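You operate a simulated robot arm through the tools that you are given. There is no shell and no other tool.

You are at the controls of a simulated robot arm. One attempt, no reset.

Task
Set the fixture up for the job sheet's mesh and test it.
Fine: the job sheet by the worm rack; worm in and clamped, slider on its mark, former in the worm, no shims.

It is judged by the outcome, as a careful person would: the job done as asked, and still so three seconds after it is handed in. It fails if anything else is knocked over, pushed out of place, dropped, spilled or broken. Flat cloth is picked up by pressing the open fingertips on it (5 to 10 N) and closing them slowly along it; thin cloth reads only 2 to 8 mm in the jaws.

Robot
A 6-joint arm with a two-finger gripper, fixed in place. Base frame: the origin is at the foot of the arm, x ahead of it, y to its left, z up. Lengths are in mm, angles in rad, forces in N, time in s.
Its first joint turns from -2.897 to 2.897 rad. Payload 2.54 kg.
Tool frame: the origin (TCP) lies between the finger pads and is the grasp point; the fingertips stand 30 mm ahead of it; z points along the fingers, y is the line along which they close. The gripper opens to 116 mm. The gripper's body begins 95 mm behind the TCP.
Orientation is that of the tool frame in the base frame, as a unit quaternion [w, x, y, z]. With the fingers straight down and closing along the base's y, the tool's x points along the base's -x, its y along +y and its z along -z.

Tools
- The arm moves only by the tool step_arm. Its argument "motion" is a list of rows, each an object of numbers (a shift or turn left out is 0, a gripper value left out holds the last): "ax", "ay", "az": the turn, a rotation vector about the tool's x, y, z in rad; "dx", "dy", "dz": the shift along the tool's x, y, z in cm; "jaw": the opening in per cent of the stroke, from 0 (shut) to 100 (fully open). In form: [{"ax": .., "ay": .., "az": .., "dx": .., "dy": .., "dz": .., "jaw": ..}, ...]. A call has 1 to 20 rows; each row is the pose to reach, as a shift and turn from the pose commanded when the call began, along the tool's axes at that moment. A row lasts 0.2 s, in which the tool goes at most 50 mm and 0.15 rad; a call with a longer step from one row to the next is refused whole, and so is a gripper value outside its range. A pose out of reach is approached as far as the arm can. The call stops where the force on the tool passes 40 N (or 10 N more than at its start, if that is more) or the arm is blocked; 0.2 s more then pass. Each finger travels about 72 mm/s and halts on what it meets, pressing with about 36 N; the grip force reading is that of the motor and also rises with nothing between the fingers. The clock runs only during rows and for 0.2 s after the last one: add rows that repeat a pose to give the fingers time. The reply holds the time, the measured pose of the TCP, the force on the tool along the base axes, the opening and the grip force, in the units named above and with some noise, with the torque about the TCP (base axes, N m) and any sound that the robot's microphone picked up, and new pictures: "pictures" is both (left out), scene, wrist or none.
- Cameras (640 x 400 px; columns grow to the right, rows downward): "scene" is fixed at [400.7, 649.7, 1460.6]; the picture's right is [-0.14, 0.99, 0.00], its down [0.74, 0.10, -0.67] and it looks along [-0.66, -0.09, -0.75] (base axes); focal length 214 px, centre (320, 200). "wrist" rides on the gripper at [69, -15, -122] in the tool frame; the picture's right is [0.22, 0.98, 0.00], its down [-0.83, 0.18, -0.53] and it looks along [-0.52, 0.12, 0.85] (tool axes); focal length 251 px, centre (320, 200). There is no depth. A picture from a camera that has moved, and an enlarged one, comes with that camera's place and axes in the base frame and with its lens.
- zoom(camera, box): a new picture of the part [left, top, right, bottom] of that camera's present view, enlarged. The clock stands still meanwhile.
- job_done(): hands the job in; it is judged then, once.

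Places have to be worked out from the pictures, the camera data and where the tool is seen. Open the gripper and draw the arm clear of the work before you hand the job in, unless the task says otherwise.

The tools are called by a JSON object that holds its "method" and its "body". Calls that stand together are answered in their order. step_arm: Moves the arm, as the interface text tells. Its arguments: {"type":"object","properties":{"motion":{"type":"array","items":{"type":"object","properties":{"ax":{"type":"number"},"ay":{"type":"number"},"az":{"type":"number"},"dx":{"type":"number"},"dy":{"type":"number"},"dz":{"type":"number"},"jaw":{"type":"number"}}}},"pictures":{"type":"string","enum":["both","scene","wrist","none"]}},"required":["motion"]} The other tools are called the same way: zoom (camera, box) takes an enlarged picture of a part of a camera's view; job_done () hands the job in.

At the start:

```text
clock: 0.0
eef_pos: [-41.5, 499.1, 1250.3]
orientation: [-0.001, 0.001, 1.0, 0.0]
force: [0.8, -0.1, 0.0]
wrist_torque: [0.0, 0.02, -0.04]
finger_gap: 116.2
finger_force: 0.0
```

scene: 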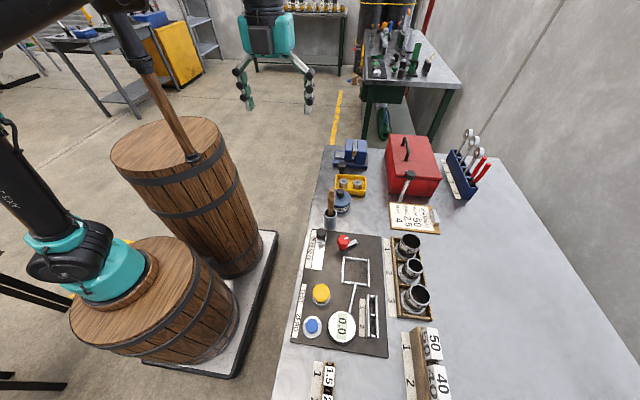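
wrist: 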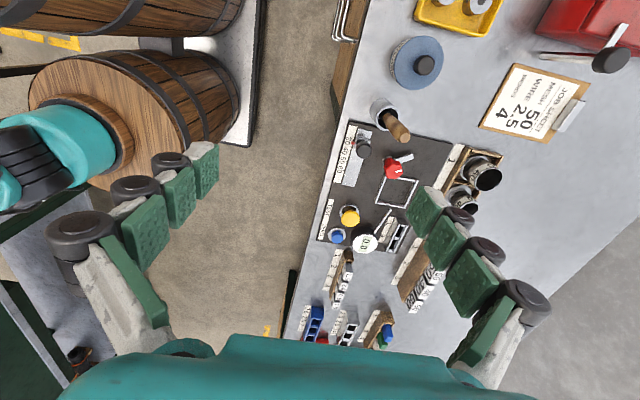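

I'll start by looking closely at the fixture, the job sheet and the racks before moving anything.

{"method": "zoom", "body": {"camera": "scene", "box": [280, 220, 400, 360]}}

{"method": "zoom", "body": {"camera": "scene", "box": [380, 195, 450, 325]}}

{"method": "zoom", "body": {"camera": "scene", "box": [280, 320, 480, 400]}}

{"method": "zoom", "body": {"camera": "wrist", "box": [280, 220, 480, 350]}}

{"method": "zoom", "body": {"camera": "wrist", "box": [320, 90, 520, 260]}}

{"method": "zoom", "body": {"camera": "wrist", "box": [470, 50, 600, 150]}}

```text
2.86 times, centred on (340, 290) of scene
camera zoom: at [400.7, 649.7, 1460.6], right [-0.14, 0.99, 0.0], down [0.74, 0.1, -0.67], along [-0.66, -0.09, -0.75], focal length 613 px, centre (263, -57)
```

zoom: 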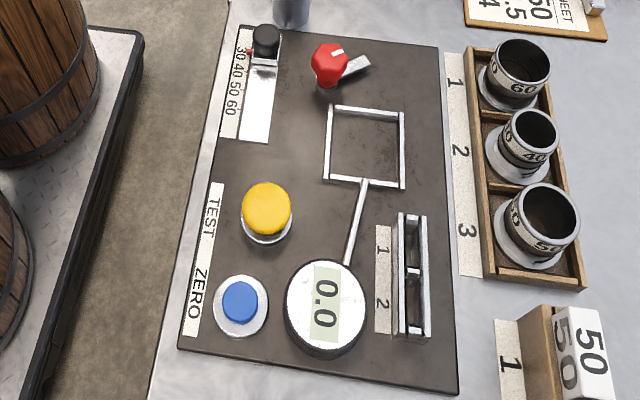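

```text
3.08 times, centred on (415, 260) of scene
camera zoom: at [400.7, 649.7, 1460.6], right [-0.14, 0.99, 0.0], down [0.74, 0.1, -0.67], along [-0.66, -0.09, -0.75], focal length 660 px, centre (28, 15)
```

zoom: 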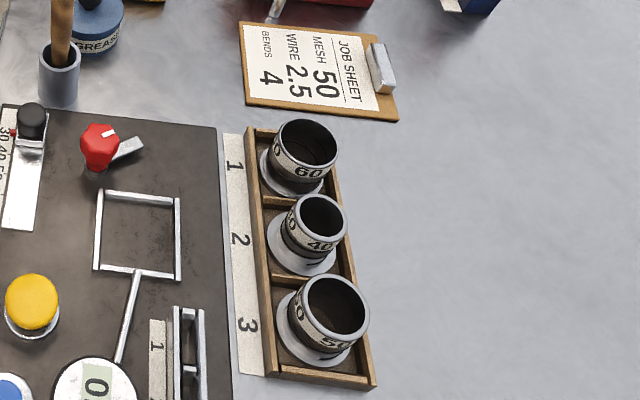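

```text
3.20 times, centred on (380, 360) of scene
camera zoom: at [400.7, 649.7, 1460.6], right [-0.14, 0.99, 0.0], down [0.74, 0.1, -0.67], along [-0.66, -0.09, -0.75], focal length 686 px, centre (128, -312)
```

zoom: 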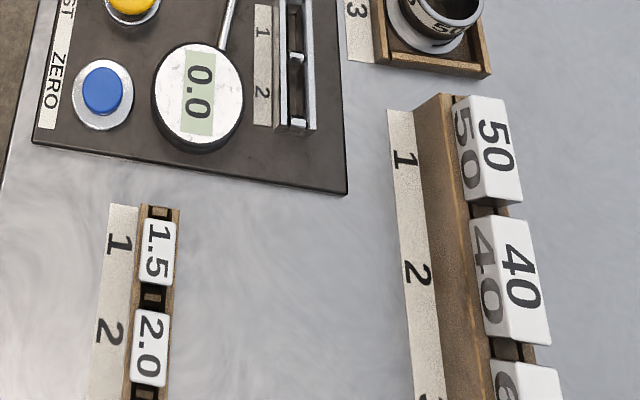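

```text
3.08 times, centred on (380, 285) of wrist
camera zoom: at [-111.0, 485.5, 1371.7], right [-0.21, 0.98, 0.0], down [0.83, 0.18, 0.53], along [0.52, 0.11, -0.85], focal length 774 px, centre (135, -62)
```

zoom: 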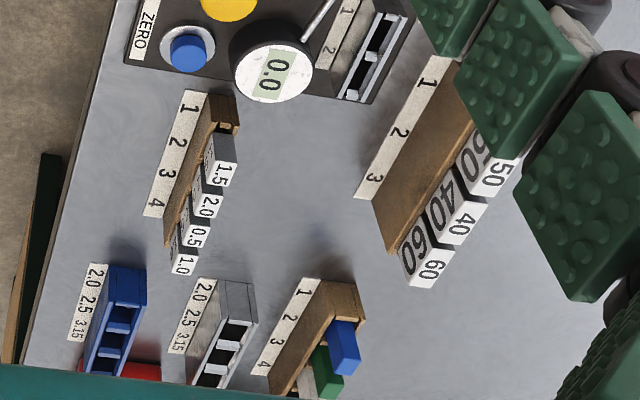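

```text
2.35 times, centred on (420, 175) of wrist
camera zoom: at [-111.0, 485.5, 1371.7], right [-0.21, 0.98, 0.0], down [0.83, 0.18, 0.53], along [0.52, 0.11, -0.85], focal length 592 px, centre (85, 259)
```

zoom: 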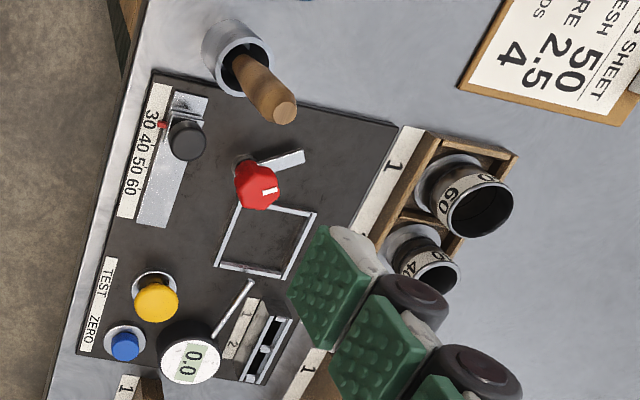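

```text
4.00 times, centred on (535, 100) of wrist
camera zoom: at [-111.0, 485.5, 1371.7], right [-0.21, 0.98, 0.0], down [0.83, 0.18, 0.53], along [0.52, 0.11, -0.85], focal length 1006 px, centre (-540, 600)
```

zoom: 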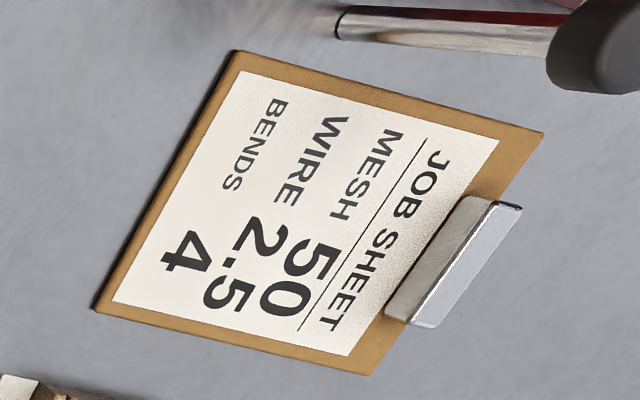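

The sheet by the worm rack reads MESH 50, WIRE 2.5, BENDS 4. I'll zoom in on the clamp, slider, shim slots and worms for more detail.

{"method": "zoom", "body": {"camera": "scene", "box": [300, 222, 380, 272]}}

{"method": "zoom", "body": {"camera": "scene", "box": [300, 280, 390, 350]}}

{"method": "zoom", "body": {"camera": "scene", "box": [390, 225, 440, 325]}}

{"method": "zoom", "body": {"camera": "scene", "box": [390, 320, 470, 400]}}

{"method": "zoom", "body": {"camera": "scene", "box": [310, 120, 500, 235]}}

{"method": "zoom", "body": {"camera": "scene", "box": [0, 0, 320, 400]}}

```text
8.00 times, centred on (340, 247) of scene
camera zoom: at [400.7, 649.7, 1460.6], right [-0.14, 0.99, 0.0], down [0.74, 0.1, -0.67], along [-0.66, -0.09, -0.75], focal length 1716 px, centre (160, -176)
```

zoom: 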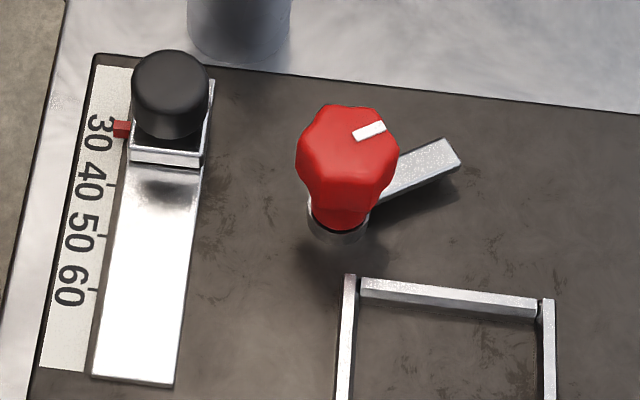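

```text
5.71 times, centred on (345, 315) of scene
camera zoom: at [400.7, 649.7, 1460.6], right [-0.14, 0.99, 0.0], down [0.74, 0.1, -0.67], along [-0.66, -0.09, -0.75], focal length 1226 px, centre (177, -457)
```

zoom: 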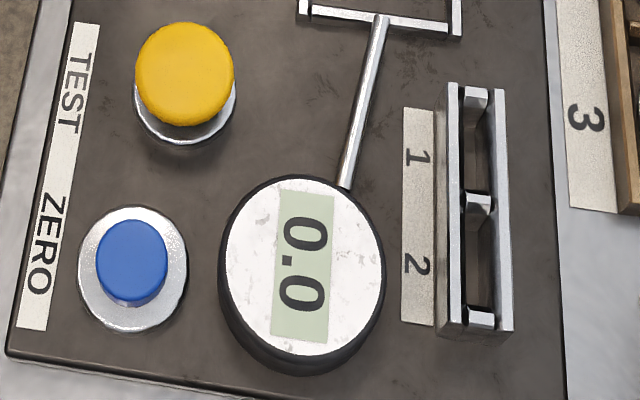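

```text
4.00 times, centred on (415, 275) of scene
camera zoom: at [400.7, 649.7, 1460.6], right [-0.14, 0.99, 0.0], down [0.74, 0.1, -0.67], along [-0.66, -0.09, -0.75], focal length 858 px, centre (-60, -100)
```

zoom: 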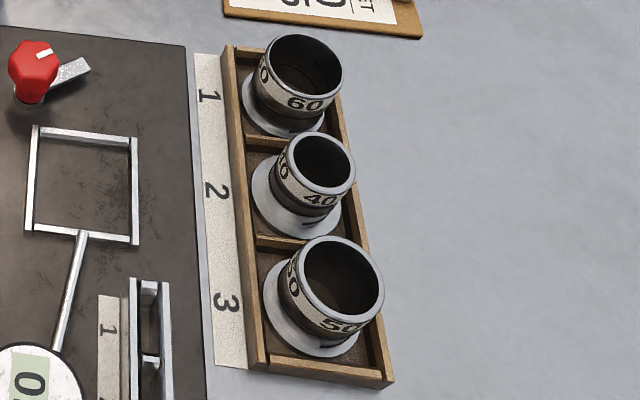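

```text
5.00 times, centred on (430, 360) of scene
camera zoom: at [400.7, 649.7, 1460.6], right [-0.14, 0.99, 0.0], down [0.74, 0.1, -0.67], along [-0.66, -0.09, -0.75], focal length 1072 px, centre (-230, -600)
```

zoom: 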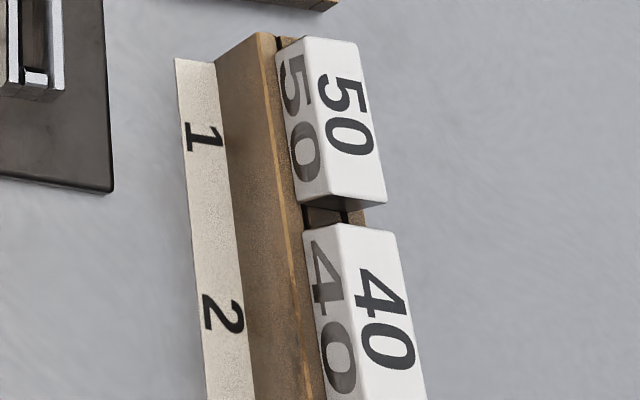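

```text
3.37 times, centred on (405, 178) of scene
camera zoom: at [400.7, 649.7, 1460.6], right [-0.14, 0.99, 0.0], down [0.74, 0.1, -0.67], along [-0.66, -0.09, -0.75], focal length 722 px, centre (34, 276)
```

zoom: 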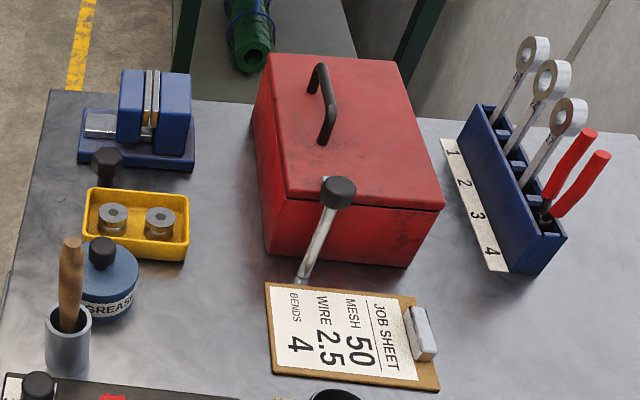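

```text
1.00 times, centred on (160, 200) of scene (not enlarged: the box is as wide or as high as the picture)
camera zoom: at [400.7, 649.7, 1460.6], right [-0.14, 0.99, 0.0], down [0.74, 0.1, -0.67], along [-0.66, -0.09, -0.75], focal length 214 px, centre (480, 200)
```

zoom: 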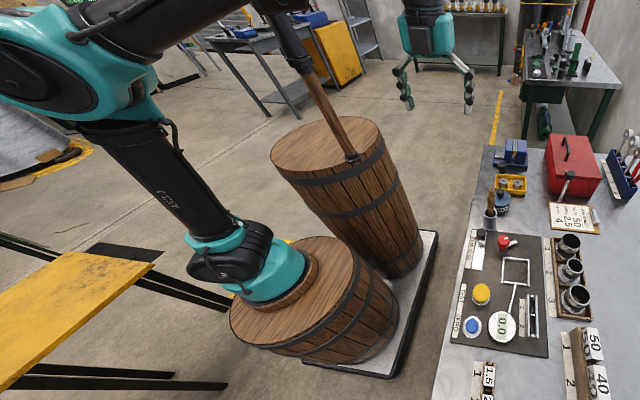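

The fixture plate holds the slider (currently at 30), the red clamp knob with its lever swung away, the square nest, the TEST and ZERO buttons and empty shim slots. I'll move the arm to above the plate for a closer wrist view.

{"method": "step_arm", "body": {"motion": [{"dx": -1.8, "dy": 2.5, "dz": 2.5}, {"dx": -3.6, "dy": 5, "dz": 5}, {"dx": -5.4, "dy": 7.5, "dz": 7.5}, {"dx": -7.1, "dy": 10, "dz": 10}, {"dx": -7.1, "dy": 10, "dz": 10}]}}

```text
clock: 1.2
eef_pos: [28.8, 599.1, 1150.3]
orientation: [0.0, 0.002, 1.0, -0.001]
force: [-0.9, 1.1, -1.0]
wrist_torque: [0.02, 0.03, -0.01]
finger_gap: 116.3
finger_force: 0.1
camera wrist: at [-41.0, 585.5, 1271.3], right [-0.21, 0.98, 0.0], down [0.83, 0.18, 0.53], along [0.52, 0.11, -0.85], focal length 251 px, centre (320, 200)
```

scene: 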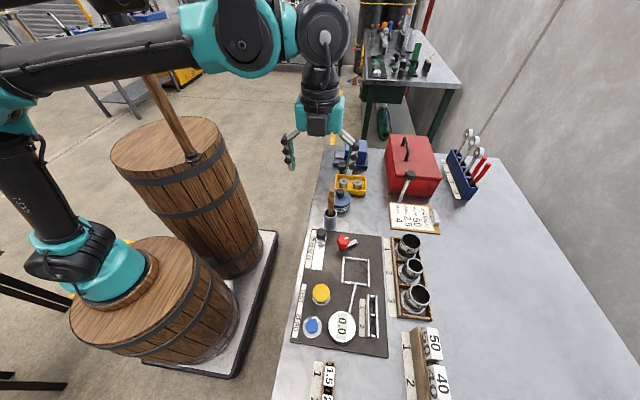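
wrist: 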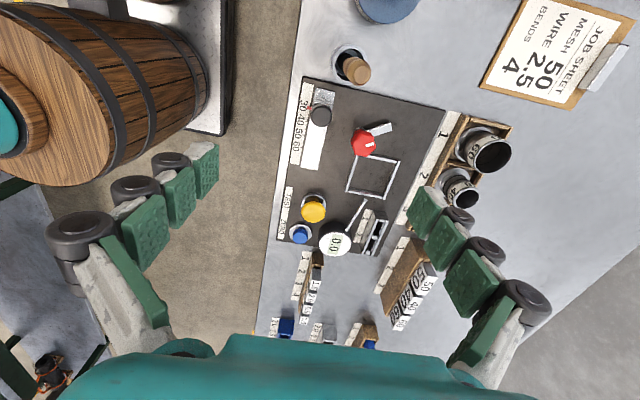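

The move was accurate. I'll zoom the wrist view for detail on the slider, clamp, nest and racks.

{"method": "zoom", "body": {"camera": "wrist", "box": [285, 70, 415, 190]}}

{"method": "zoom", "body": {"camera": "wrist", "box": [270, 180, 400, 260]}}

{"method": "zoom", "body": {"camera": "wrist", "box": [250, 240, 450, 365]}}

{"method": "zoom", "body": {"camera": "wrist", "box": [400, 100, 530, 220]}}

```text
3.33 times, centred on (350, 130) of wrist
camera zoom: at [-41.0, 585.5, 1271.3], right [-0.21, 0.98, 0.0], down [0.83, 0.18, 0.53], along [0.52, 0.11, -0.85], focal length 838 px, centre (220, 433)
```

zoom: 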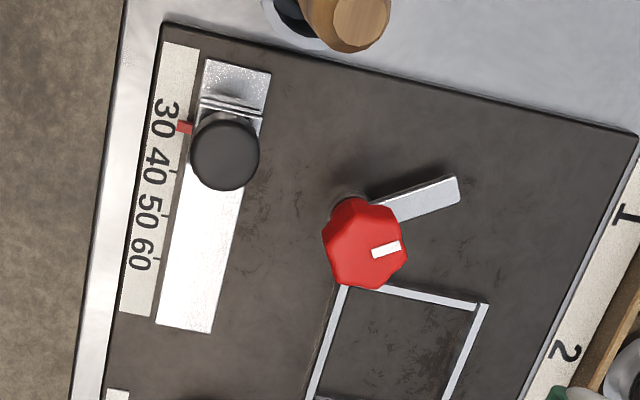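

```text
4.92 times, centred on (335, 220) of wrist
camera zoom: at [-41.0, 585.5, 1271.3], right [-0.21, 0.98, 0.0], down [0.83, 0.18, 0.53], along [0.52, 0.11, -0.85], focal length 1238 px, centre (246, 102)
```

zoom: 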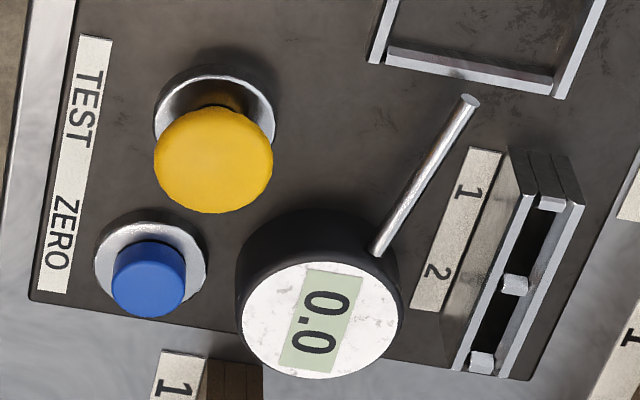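

```text
3.20 times, centred on (350, 302) of wrist
camera zoom: at [-41.0, 585.5, 1271.3], right [-0.21, 0.98, 0.0], down [0.83, 0.18, 0.53], along [0.52, 0.11, -0.85], focal length 805 px, centre (224, -128)
```

zoom: 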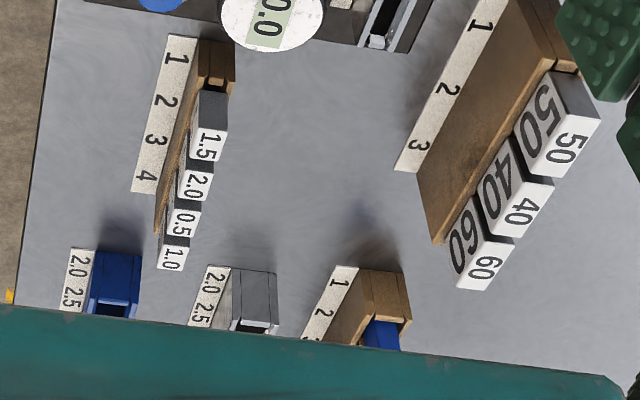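

```text
3.33 times, centred on (465, 160) of wrist
camera zoom: at [-41.0, 585.5, 1271.3], right [-0.21, 0.98, 0.0], down [0.83, 0.18, 0.53], along [0.52, 0.11, -0.85], focal length 838 px, centre (-163, 333)
```

zoom: 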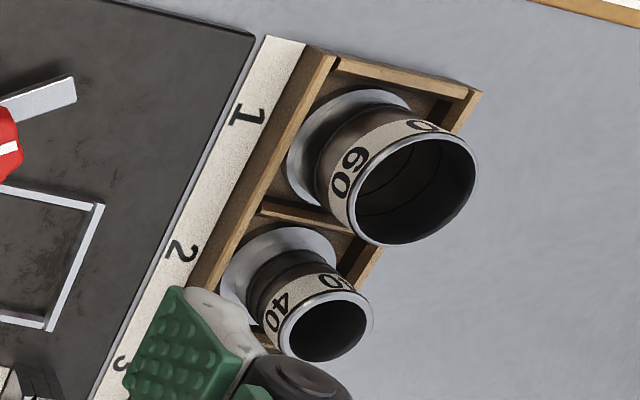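

I judge the nest centre at about (138, 714), the worm 50 (rack slot 3) at about (204, 858), the slider knob near (43, 606) and the clamp knob near (70, 675). I'll fly over to get a close look at the worm rack.

{"method": "step_arm", "body": {"motion": [{"dx": -0.5, "dy": 4.3, "dz": 1.4}, {"dx": -1.0, "dy": 8.6, "dz": 2.8}, {"dx": -1.5, "dy": 12.9, "dz": 4.2}, {"dx": -2.0, "dy": 17.2, "dz": 5.6}, {"dx": -2.5, "dy": 21.5, "dz": 7}, {"dx": -2.5, "dy": 21.5, "dz": 7}]}}

```text
clock: 2.6
eef_pos: [55.9, 797.0, 1071.9]
orientation: [0.0, 0.0, 1.0, 0.0]
force: [-0.5, -0.9, 0.2]
wrist_torque: [0.0, -0.03, 0.0]
finger_gap: 115.6
finger_force: 0.0
out of reach, approached as far as the arm can: row 5, 6
camera wrist: at [-11.8, 783.3, 1192.6], right [-0.21, 0.98, 0.0], down [0.83, 0.18, 0.53], along [0.52, 0.11, -0.85], focal length 251 px, centre (320, 200)
```

scene: 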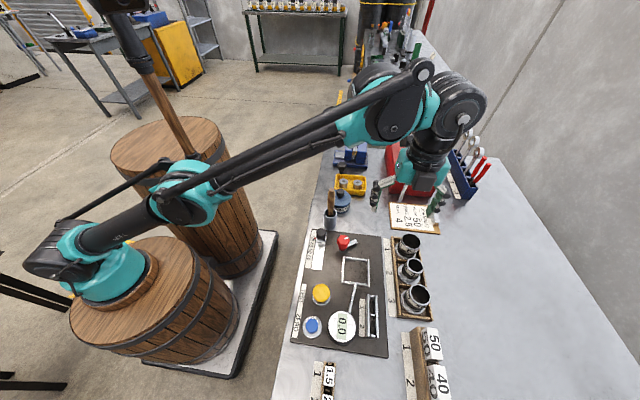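
wrist: 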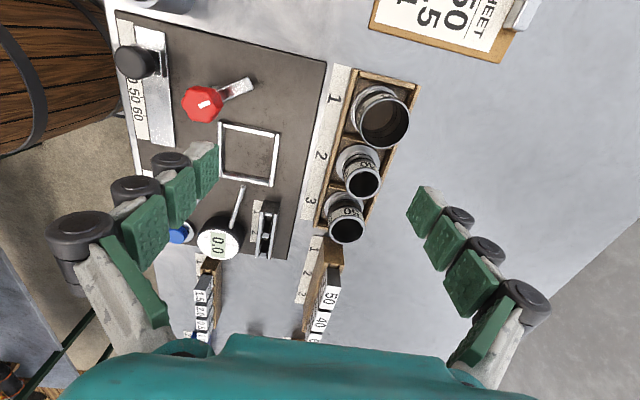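

The arm reached its limit at this height, so I should stay lower for far targets. I'll zoom in on the worm rack and the formers from here.

{"method": "zoom", "body": {"camera": "wrist", "box": [300, 60, 430, 260]}}

{"method": "zoom", "body": {"camera": "wrist", "box": [305, 165, 395, 255]}}

{"method": "zoom", "body": {"camera": "wrist", "box": [280, 230, 360, 350]}}

{"method": "zoom", "body": {"camera": "wrist", "box": [110, 10, 310, 200]}}

```text
2.00 times, centred on (365, 160) of wrist
camera zoom: at [-11.8, 783.3, 1192.6], right [-0.21, 0.98, 0.0], down [0.83, 0.18, 0.53], along [0.52, 0.11, -0.85], focal length 503 px, centre (230, 280)
```

zoom: 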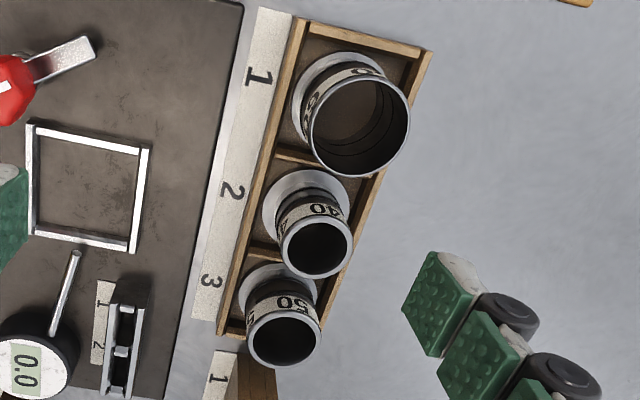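

```text
4.44 times, centred on (350, 210) of wrist
camera zoom: at [-11.8, 783.3, 1192.6], right [-0.21, 0.98, 0.0], down [0.83, 0.18, 0.53], along [0.52, 0.11, -0.85], focal length 1118 px, centre (187, 156)
```

zoom: 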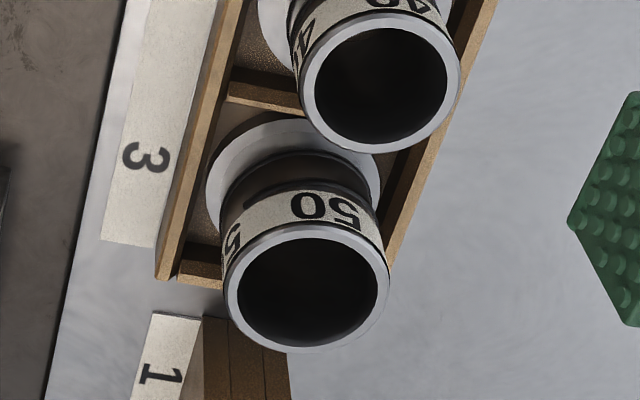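

```text
3.33 times, centred on (320, 290) of wrist
camera zoom: at [-11.8, 783.3, 1192.6], right [-0.21, 0.98, 0.0], down [0.83, 0.18, 0.53], along [0.52, 0.11, -0.85], focal length 838 px, centre (320, -100)
```

zoom: 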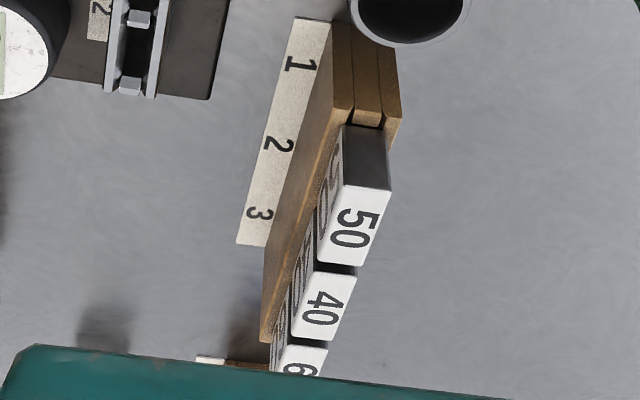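

```text
2.11 times, centred on (210, 105) of wrist
camera zoom: at [-11.8, 783.3, 1192.6], right [-0.21, 0.98, 0.0], down [0.83, 0.18, 0.53], along [0.52, 0.11, -0.85], focal length 529 px, centre (552, 400)
```

zoom: 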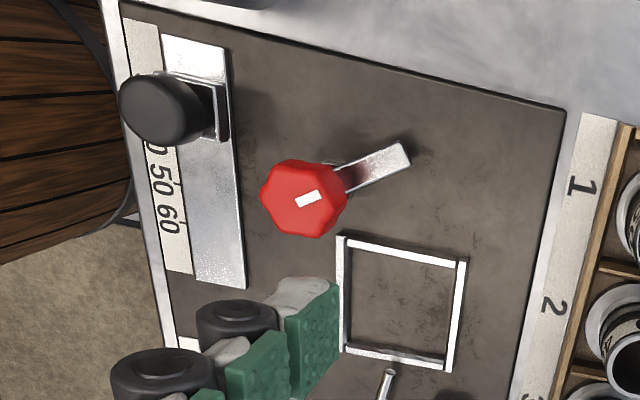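

Worm 50 rim centre triangulates to about (195, 867, 920), with a rim diameter of about 52 and a flange of about 60. I'll move lower and across toward it, with a small move first to see how the commanded pose behaved at the reach limit.

{"method": "step_arm", "body": {"motion": [{"dx": -2.5, "dy": -0.4, "dz": 2.4}, {"dx": -5, "dy": -0.7, "dz": 4.8}, {"dx": -7.5, "dy": -1, "dz": 7}, {"dx": -7.5, "dy": -1, "dz": 7}]}}

```text
clock: 3.6
eef_pos: [132.4, 786.1, 1002.8]
orientation: [0.001, 0.0, 1.0, -0.001]
force: [-0.1, -0.2, 0.3]
wrist_torque: [-0.02, -0.02, 0.0]
finger_gap: 115.7
finger_force: 0.0
camera wrist: at [63.2, 773.3, 1123.6], right [-0.21, 0.98, 0.0], down [0.83, 0.18, 0.53], along [0.52, 0.11, -0.85], focal length 251 px, centre (320, 200)
```

scene: 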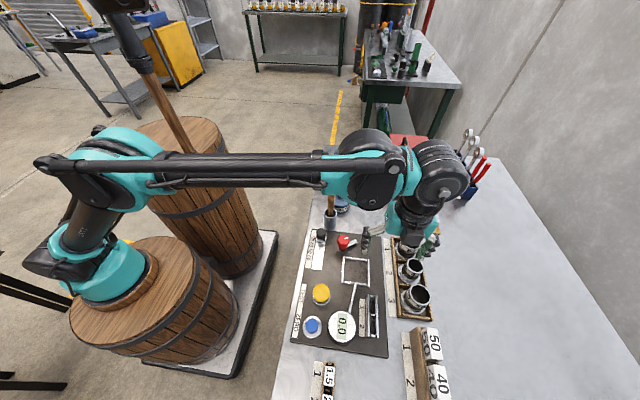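
wrist: 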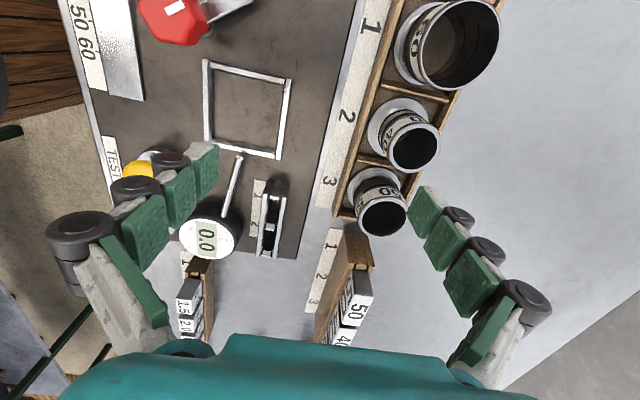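

The commanded pose was clipped to the measured one, so moves start from the measured pose. I'll go to directly above worm 50.

{"method": "step_arm", "body": {"motion": [{"dx": -2.1, "dy": 2.7, "dz": 0.1}, {"dx": -4.2, "dy": 5.4, "dz": 0.2}, {"dx": -6.3, "dy": 8.0, "dz": 0.3}, {"dx": -6.3, "dy": 8.0, "dz": 0.3}]}}

```text
clock: 4.6
eef_pos: [187.4, 841.9, 993.5]
orientation: [0.0, -0.001, 1.0, 0.001]
force: [-0.2, 0.3, -1.0]
wrist_torque: [0.01, 0.0, 0.0]
finger_gap: 115.8
finger_force: 0.1
out of reach, approached as far as the arm can: row 3, 4
camera wrist: at [119.6, 828.6, 1114.9], right [-0.21, 0.98, 0.0], down [0.83, 0.18, 0.53], along [0.52, 0.12, -0.85], focal length 251 px, centre (320, 200)
```

scene: 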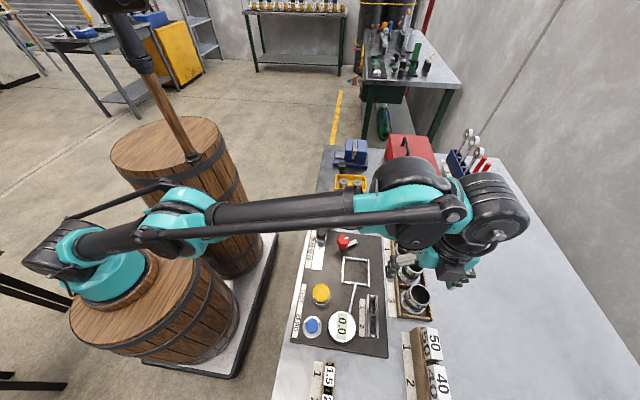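
wrist: 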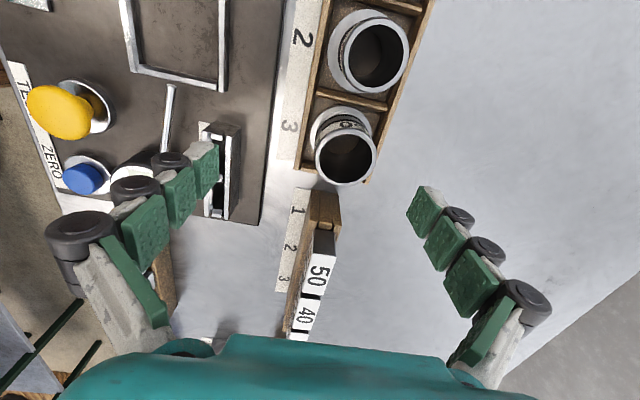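

Still at the limit here: (187, 842, 993). Lower should give more reach, so I'll descend to about z=950 and then move out toward the worm.

{"method": "step_arm", "body": {"motion": [{"dz": 2.2}, {"dz": 4.4}, {"dx": -0.4, "dy": 1.2, "dz": 4.4}, {"dx": -0.8, "dy": 2.4, "dz": 4.4}, {"dx": -0.8, "dy": 2.4, "dz": 4.4}]}}

```text
clock: 5.8
eef_pos: [196.9, 861.0, 948.4]
orientation: [0.001, 0.0, 1.0, 0.001]
force: [0.1, 0.2, -0.1]
wrist_torque: [-0.01, -0.01, 0.01]
finger_gap: 116.0
finger_force: 0.1
out of reach, approached as far as the arm can: row 4, 5
camera wrist: at [127.7, 846.8, 1068.9], right [-0.21, 0.98, 0.0], down [0.83, 0.18, 0.53], along [0.52, 0.11, -0.85], focal length 251 px, centre (320, 200)
```

scene: 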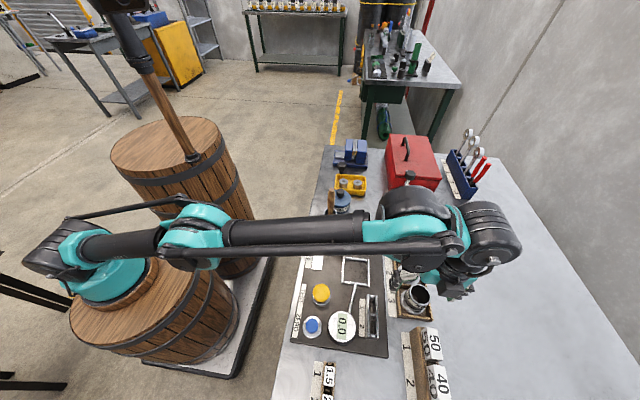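
wrist: 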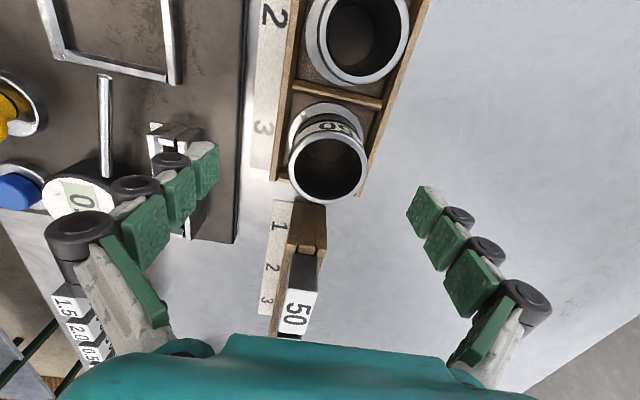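

The arm's true reach seems to be limited to roughly y=862 at this height and a bit more lower down. I'll zoom to refine worm 50's centre relative to the TCP axis, and to see the flange and tray walls.

{"method": "zoom", "body": {"camera": "wrist", "box": [260, 80, 400, 220]}}

{"method": "zoom", "body": {"camera": "wrist", "box": [240, 190, 360, 350]}}

{"method": "zoom", "body": {"camera": "scene", "box": [380, 250, 480, 350]}}

```text
2.86 times, centred on (330, 150) of wrist
camera zoom: at [127.7, 846.8, 1068.9], right [-0.21, 0.98, 0.0], down [0.83, 0.18, 0.53], along [0.52, 0.11, -0.85], focal length 718 px, centre (291, 343)
```

zoom: 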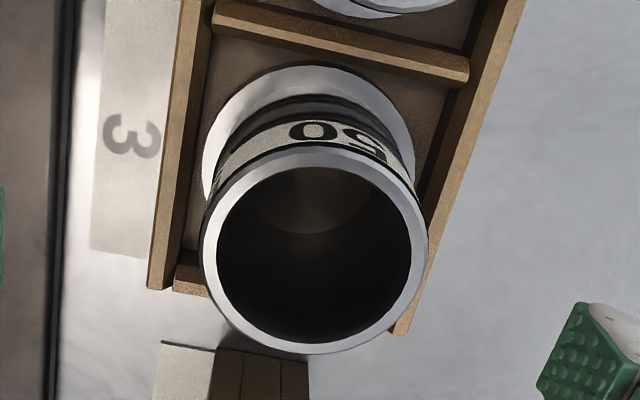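

```text
2.50 times, centred on (300, 270) of wrist
camera zoom: at [127.7, 846.8, 1068.9], right [-0.21, 0.98, 0.0], down [0.83, 0.18, 0.53], along [0.52, 0.11, -0.85], focal length 629 px, centre (370, 25)
```

zoom: 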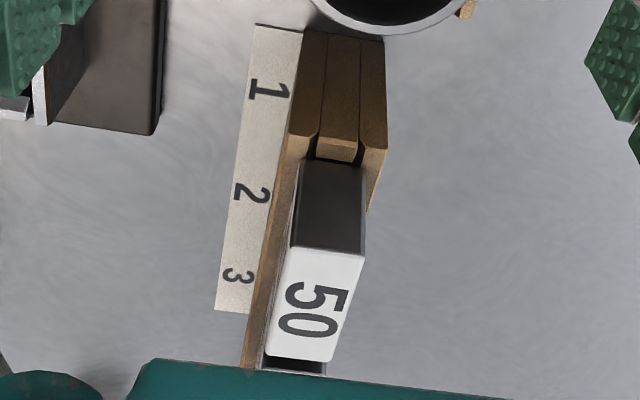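

```text
4.00 times, centred on (430, 300) of scene
camera zoom: at [400.7, 649.7, 1460.6], right [-0.14, 0.99, 0.0], down [0.74, 0.1, -0.67], along [-0.66, -0.09, -0.75], focal length 858 px, centre (-120, -200)
```

zoom: 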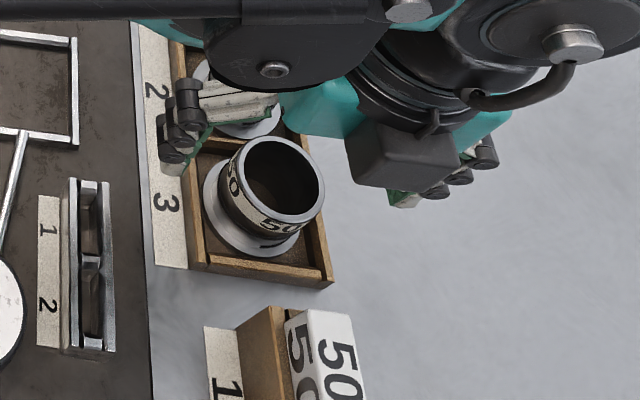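

Worm 50 centre refines to about (194.3, 866.7), rim z≈919, with the flange slightly wider than the body. I'll lower with the fingers wide open to TCP z≈921, so the tips stay above the flange, and centre over it.

{"method": "step_arm", "body": {"motion": [{"dx": 0.1, "dz": 1.2}, {"dx": 0.2, "dy": 0.2, "dz": 2.3}, {"dx": 0.25, "dy": 0.57, "dz": 2.75}, {"dx": 0.25, "dy": 0.57, "dz": 2.75}]}}

```text
clock: 6.8
eef_pos: [193.5, 865.8, 921.5]
orientation: [0.0, 0.001, 1.0, 0.0]
force: [0.4, 0.2, 0.0]
wrist_torque: [-0.02, 0.01, 0.0]
finger_gap: 116.1
finger_force: 0.0
camera wrist: at [125.3, 852.5, 1041.8], right [-0.21, 0.98, 0.0], down [0.83, 0.18, 0.53], along [0.52, 0.11, -0.85], focal length 251 px, centre (320, 200)
```

scene: 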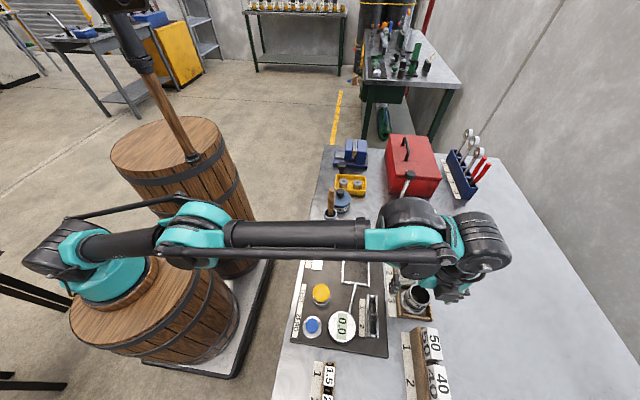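
wrist: 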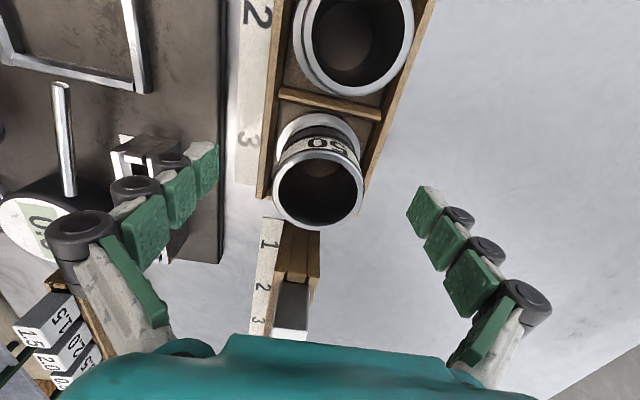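

The worm is centred under the tool: its rim is at pixel (318,189), against (319,192) for the TCP. Closing the fingers on the worm body.

{"method": "step_arm", "body": {"motion": [{"jaw": 60}, {"jaw": 50}, {"jaw": 40}, {"jaw": 30}, {"jaw": 20}, {"jaw": 20}]}}

```text
clock: 8.2
eef_pos: [192.8, 865.4, 920.4]
orientation: [0.0, 0.002, 1.0, 0.0]
force: [0.4, -0.7, 4.5]
wrist_torque: [-0.09, -0.02, -0.01]
finger_gap: 50.2
finger_force: 36.1
camera wrist: at [125.3, 852.3, 1042.0], right [-0.21, 0.98, 0.0], down [0.83, 0.18, 0.53], along [0.52, 0.11, -0.85], focal length 251 px, centre (320, 200)
```

scene: 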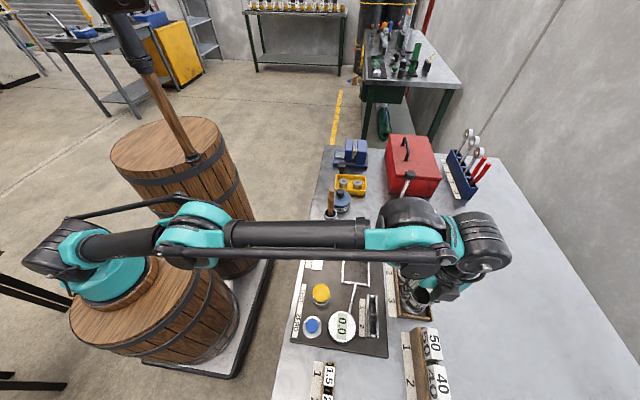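
wrist: 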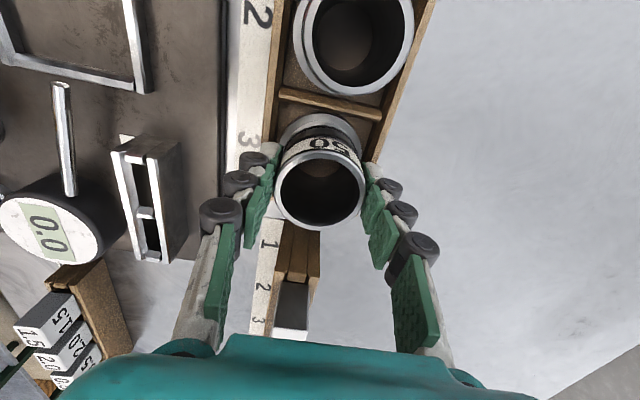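

Gripped at 50.2 mm with 36 N. Lifting straight up 16 mm to clear the tray wall.

{"method": "step_arm", "body": {"motion": [{"dz": -0.5}, {"dz": -1.0}, {"dz": -1.5}, {"dz": -1.6}]}}

```text
clock: 9.2
eef_pos: [194.0, 865.0, 935.8]
orientation: [0.0, 0.0, 1.0, 0.0]
force: [-0.9, 0.7, -4.2]
wrist_torque: [0.03, -0.01, 0.0]
finger_gap: 50.4
finger_force: 35.9
camera wrist: at [125.2, 851.5, 1056.2], right [-0.21, 0.98, 0.0], down [0.83, 0.18, 0.53], along [0.52, 0.11, -0.85], focal length 251 px, centre (320, 200)
```

scene: 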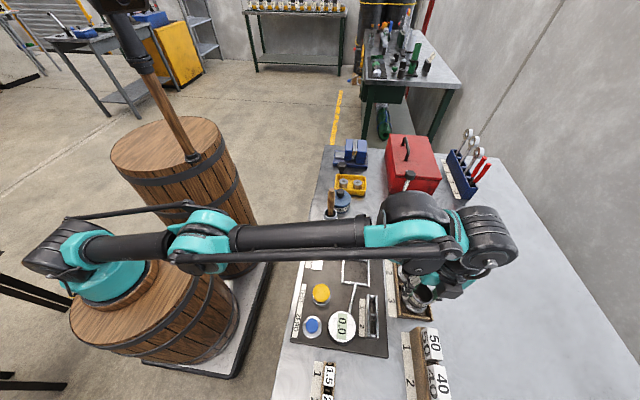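
wrist: 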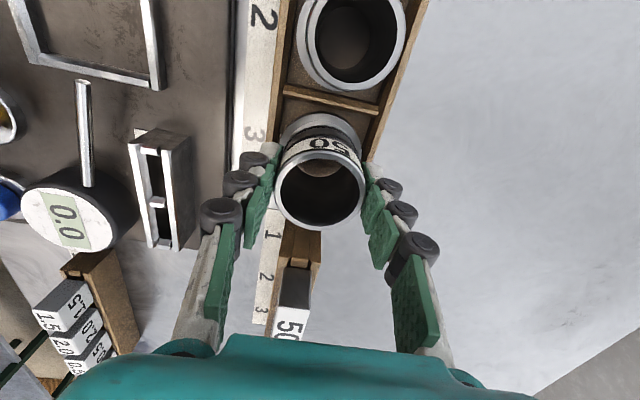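

The worm is lifted, with about 4 N of load on the tool. I'll raise it more while moving inward, then carry it over the nest centre at about (138, 714) at a safe height.

{"method": "step_arm", "body": {"motion": [{"dy": -0.6, "dz": -1.0}, {"dy": -1.8, "dz": -2.5}, {"dx": 0.5, "dy": -4.5, "dz": -4.5}, {"dx": 1.8, "dy": -8, "dz": -5.5}, {"dx": 3.6, "dy": -11.5, "dz": -5.5}, {"dx": 5.6, "dy": -15.1, "dz": -5.5}, {"dx": 5.6, "dy": -15.1, "dz": -5.5}]}}

```text
clock: 10.8
eef_pos: [136.6, 714.0, 991.9]
orientation: [0.0, 0.001, 1.0, -0.001]
force: [-0.6, 0.3, -3.2]
wrist_torque: [-0.03, -0.02, 0.01]
finger_gap: 50.3
finger_force: 36.8
camera wrist: at [68.6, 701.5, 1112.6], right [-0.21, 0.98, 0.0], down [0.83, 0.18, 0.53], along [0.52, 0.11, -0.85], focal length 251 px, centre (320, 200)
```

scene: 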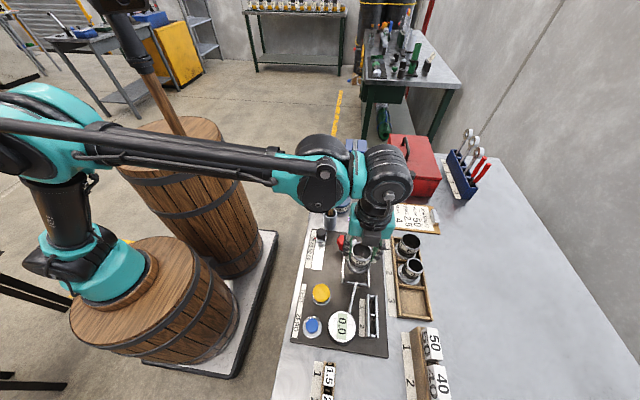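
wrist: 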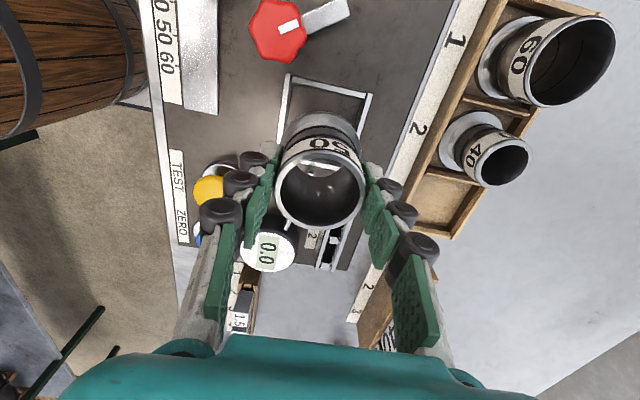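

The worm is held over the nest. I'll zoom in to measure the nest corners relative to the TCP before lowering.

{"method": "zoom", "body": {"camera": "wrist", "box": [240, 50, 400, 250]}}

{"method": "zoom", "body": {"camera": "scene", "box": [320, 225, 400, 315]}}

```text
2.00 times, centred on (320, 150) of wrist
camera zoom: at [68.6, 701.5, 1112.6], right [-0.21, 0.98, 0.0], down [0.83, 0.18, 0.53], along [0.52, 0.11, -0.85], focal length 503 px, centre (320, 300)
```

zoom: 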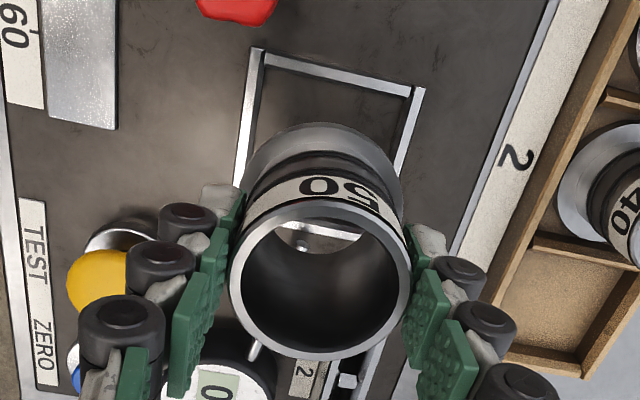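

```text
4.44 times, centred on (360, 270) of scene
camera zoom: at [400.7, 649.7, 1460.6], right [-0.14, 0.99, 0.0], down [0.74, 0.1, -0.67], along [-0.66, -0.09, -0.75], focal length 953 px, centre (142, -111)
```

zoom: 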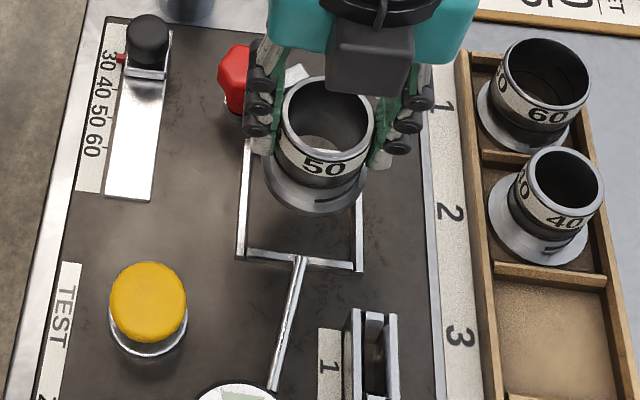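

Nest centre works out at about (137, 715), with inner span of roughly 70 × 66, and the worm is centred in the jaws. I'll nudge +y 1 mm and lower to just above the rails.

{"method": "step_arm", "body": {"motion": [{"dy": 0.09, "dz": 1.5}, {"dy": 0.09, "dz": 3.0}, {"dy": 0.09, "dz": 4.3}, {"dy": 0.09, "dz": 5.2}, {"dy": 0.09, "dz": 5.2}]}}

{"method": "zoom", "body": {"camera": "scene", "box": [325, 240, 395, 300]}}

{"method": "zoom", "body": {"camera": "wrist", "box": [240, 50, 400, 250]}}

```text
clock: 12.0
eef_pos: [136.0, 714.7, 940.1]
orientation: [0.0, 0.001, 1.0, 0.0]
force: [-0.1, 0.5, -4.5]
wrist_torque: [-0.02, 0.0, 0.02]
finger_gap: 50.3
finger_force: 36.2
camera wrist: at [69.1, 702.3, 1060.7], right [-0.21, 0.98, 0.0], down [0.83, 0.18, 0.53], along [0.52, 0.11, -0.85], focal length 251 px, centre (320, 200)
```

scene: 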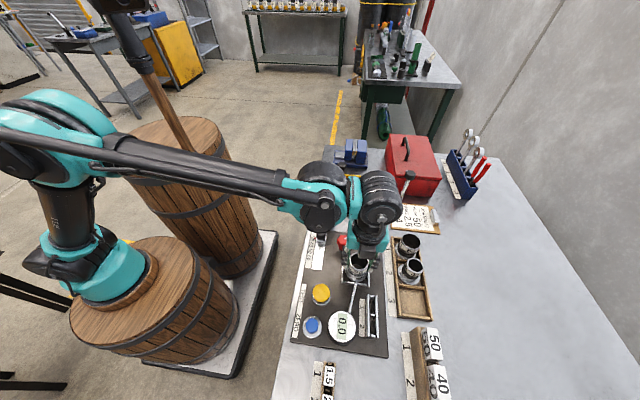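
wrist: 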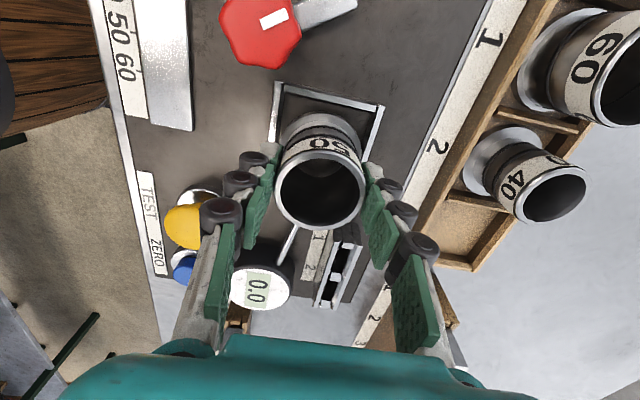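

```text
6.67 times, centred on (360, 270) of scene
camera zoom: at [400.7, 649.7, 1460.6], right [-0.14, 0.99, 0.0], down [0.74, 0.1, -0.67], along [-0.66, -0.09, -0.75], focal length 1430 px, centre (53, -267)
```

zoom: 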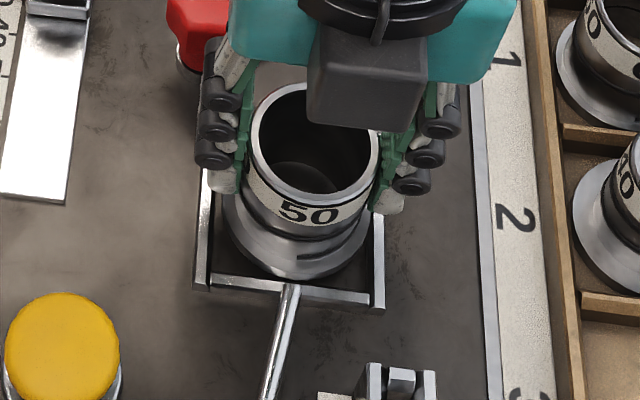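

```text
2.00 times, centred on (320, 150) of wrist
camera zoom: at [69.1, 702.3, 1060.7], right [-0.21, 0.98, 0.0], down [0.83, 0.18, 0.53], along [0.52, 0.11, -0.85], focal length 503 px, centre (320, 300)
```

zoom: 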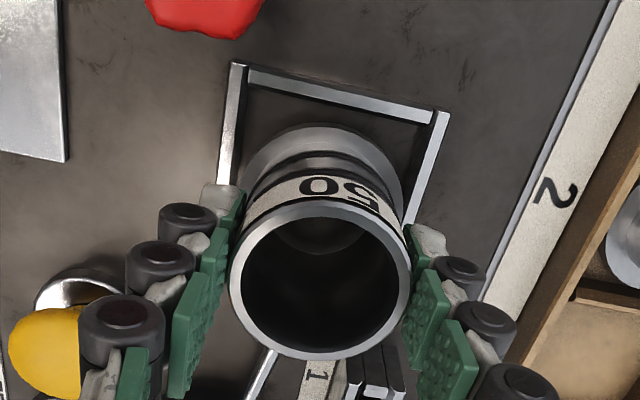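

The worm flange sits just above the nest and is centred in it to within about 1 mm. Lowering in small steps while watching the force.

{"method": "step_arm", "body": {"motion": [{"dz": 0.3}, {"dz": 0.6}, {"dz": 0.9}], "pictures": "none"}}

```text
clock: 12.8
eef_pos: [136.5, 717.1, 931.5]
orientation: [0.0, 0.0, 1.0, 0.0]
force: [-9.2, 0.8, -1.4]
wrist_torque: [0.0, 0.39, 0.04]
finger_gap: 50.0
finger_force: 35.7
```

A sideways −9 N on the tool at flange level means the flange is touching the +x rail. I'll raise slightly, look, and shift in −x.

{"method": "step_arm", "body": {"motion": [{"dz": -0.3}, {"dz": -0.5}]}}

{"method": "zoom", "body": {"camera": "scene", "box": [335, 250, 385, 300]}}

{"method": "zoom", "body": {"camera": "wrist", "box": [260, 60, 400, 180]}}

```text
clock: 13.4
eef_pos: [137.0, 716.2, 935.9]
orientation: [0.0, 0.001, 1.0, 0.0]
force: [-11.5, 0.3, 0.2]
wrist_torque: [0.0, 0.52, 0.03]
finger_gap: 50.2
finger_force: 36.2
camera wrist: at [68.6, 702.5, 1056.9], right [-0.21, 0.98, 0.0], down [0.83, 0.18, 0.53], along [0.52, 0.11, -0.85], focal length 251 px, centre (320, 200)
```

scene: 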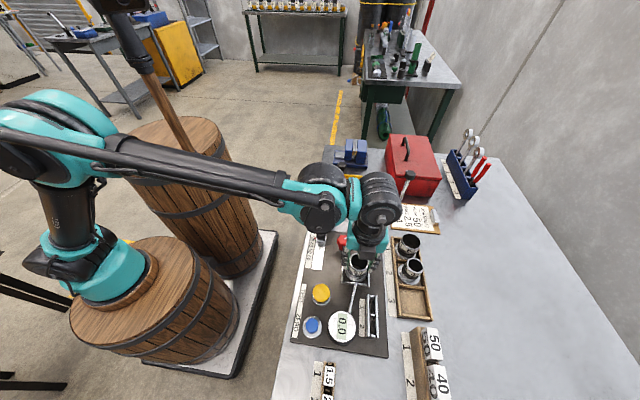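
wrist: 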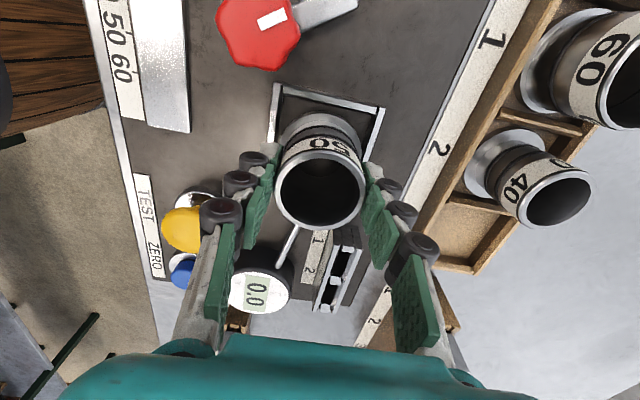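

```text
8.00 times, centred on (360, 275) of scene
camera zoom: at [400.7, 649.7, 1460.6], right [-0.14, 0.99, 0.0], down [0.74, 0.1, -0.67], along [-0.66, -0.09, -0.75], focal length 1716 px, centre (0, -400)
```

zoom: 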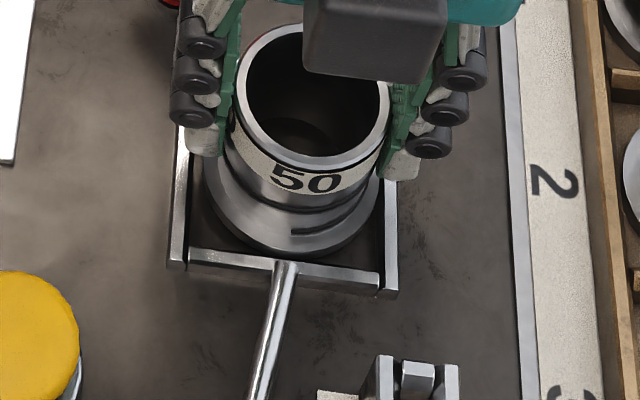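

```text
3.33 times, centred on (330, 120) of wrist
camera zoom: at [68.6, 702.5, 1056.9], right [-0.21, 0.98, 0.0], down [0.83, 0.18, 0.53], along [0.52, 0.11, -0.85], focal length 838 px, centre (287, 467)
```

zoom: 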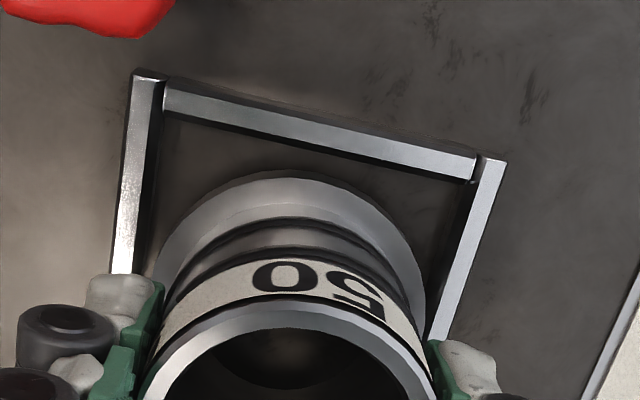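

The contact stays about 45 mm below the TCP, at flange level, and pushes toward −x. The wrist view also shows a wide gap at the −x rail. I'll shift 4 mm toward −x and read the force.

{"method": "step_arm", "body": {"motion": [{"dx": 0.2}, {"dx": 0.4}, {"dx": 0.4}], "pictures": "none"}}

```text
clock: 14.2
eef_pos: [133.2, 716.1, 935.6]
orientation: [0.0, 0.0, 1.0, 0.0]
force: [0.6, 0.6, -3.4]
wrist_torque: [-0.02, 0.0, 0.01]
finger_gap: 50.1
finger_force: 35.6
```

Force relieved at x≈133. Lowering gently again.

{"method": "step_arm", "body": {"motion": [{"dz": 0.3}, {"dz": 0.6}], "pictures": "none"}}

```text
clock: 14.8
eef_pos: [134.1, 716.3, 929.6]
orientation: [-0.001, 0.001, 1.0, 0.0]
force: [0.2, -1.0, -3.7]
wrist_torque: [-0.03, -0.03, -0.02]
finger_gap: 50.1
finger_force: 36.0
```

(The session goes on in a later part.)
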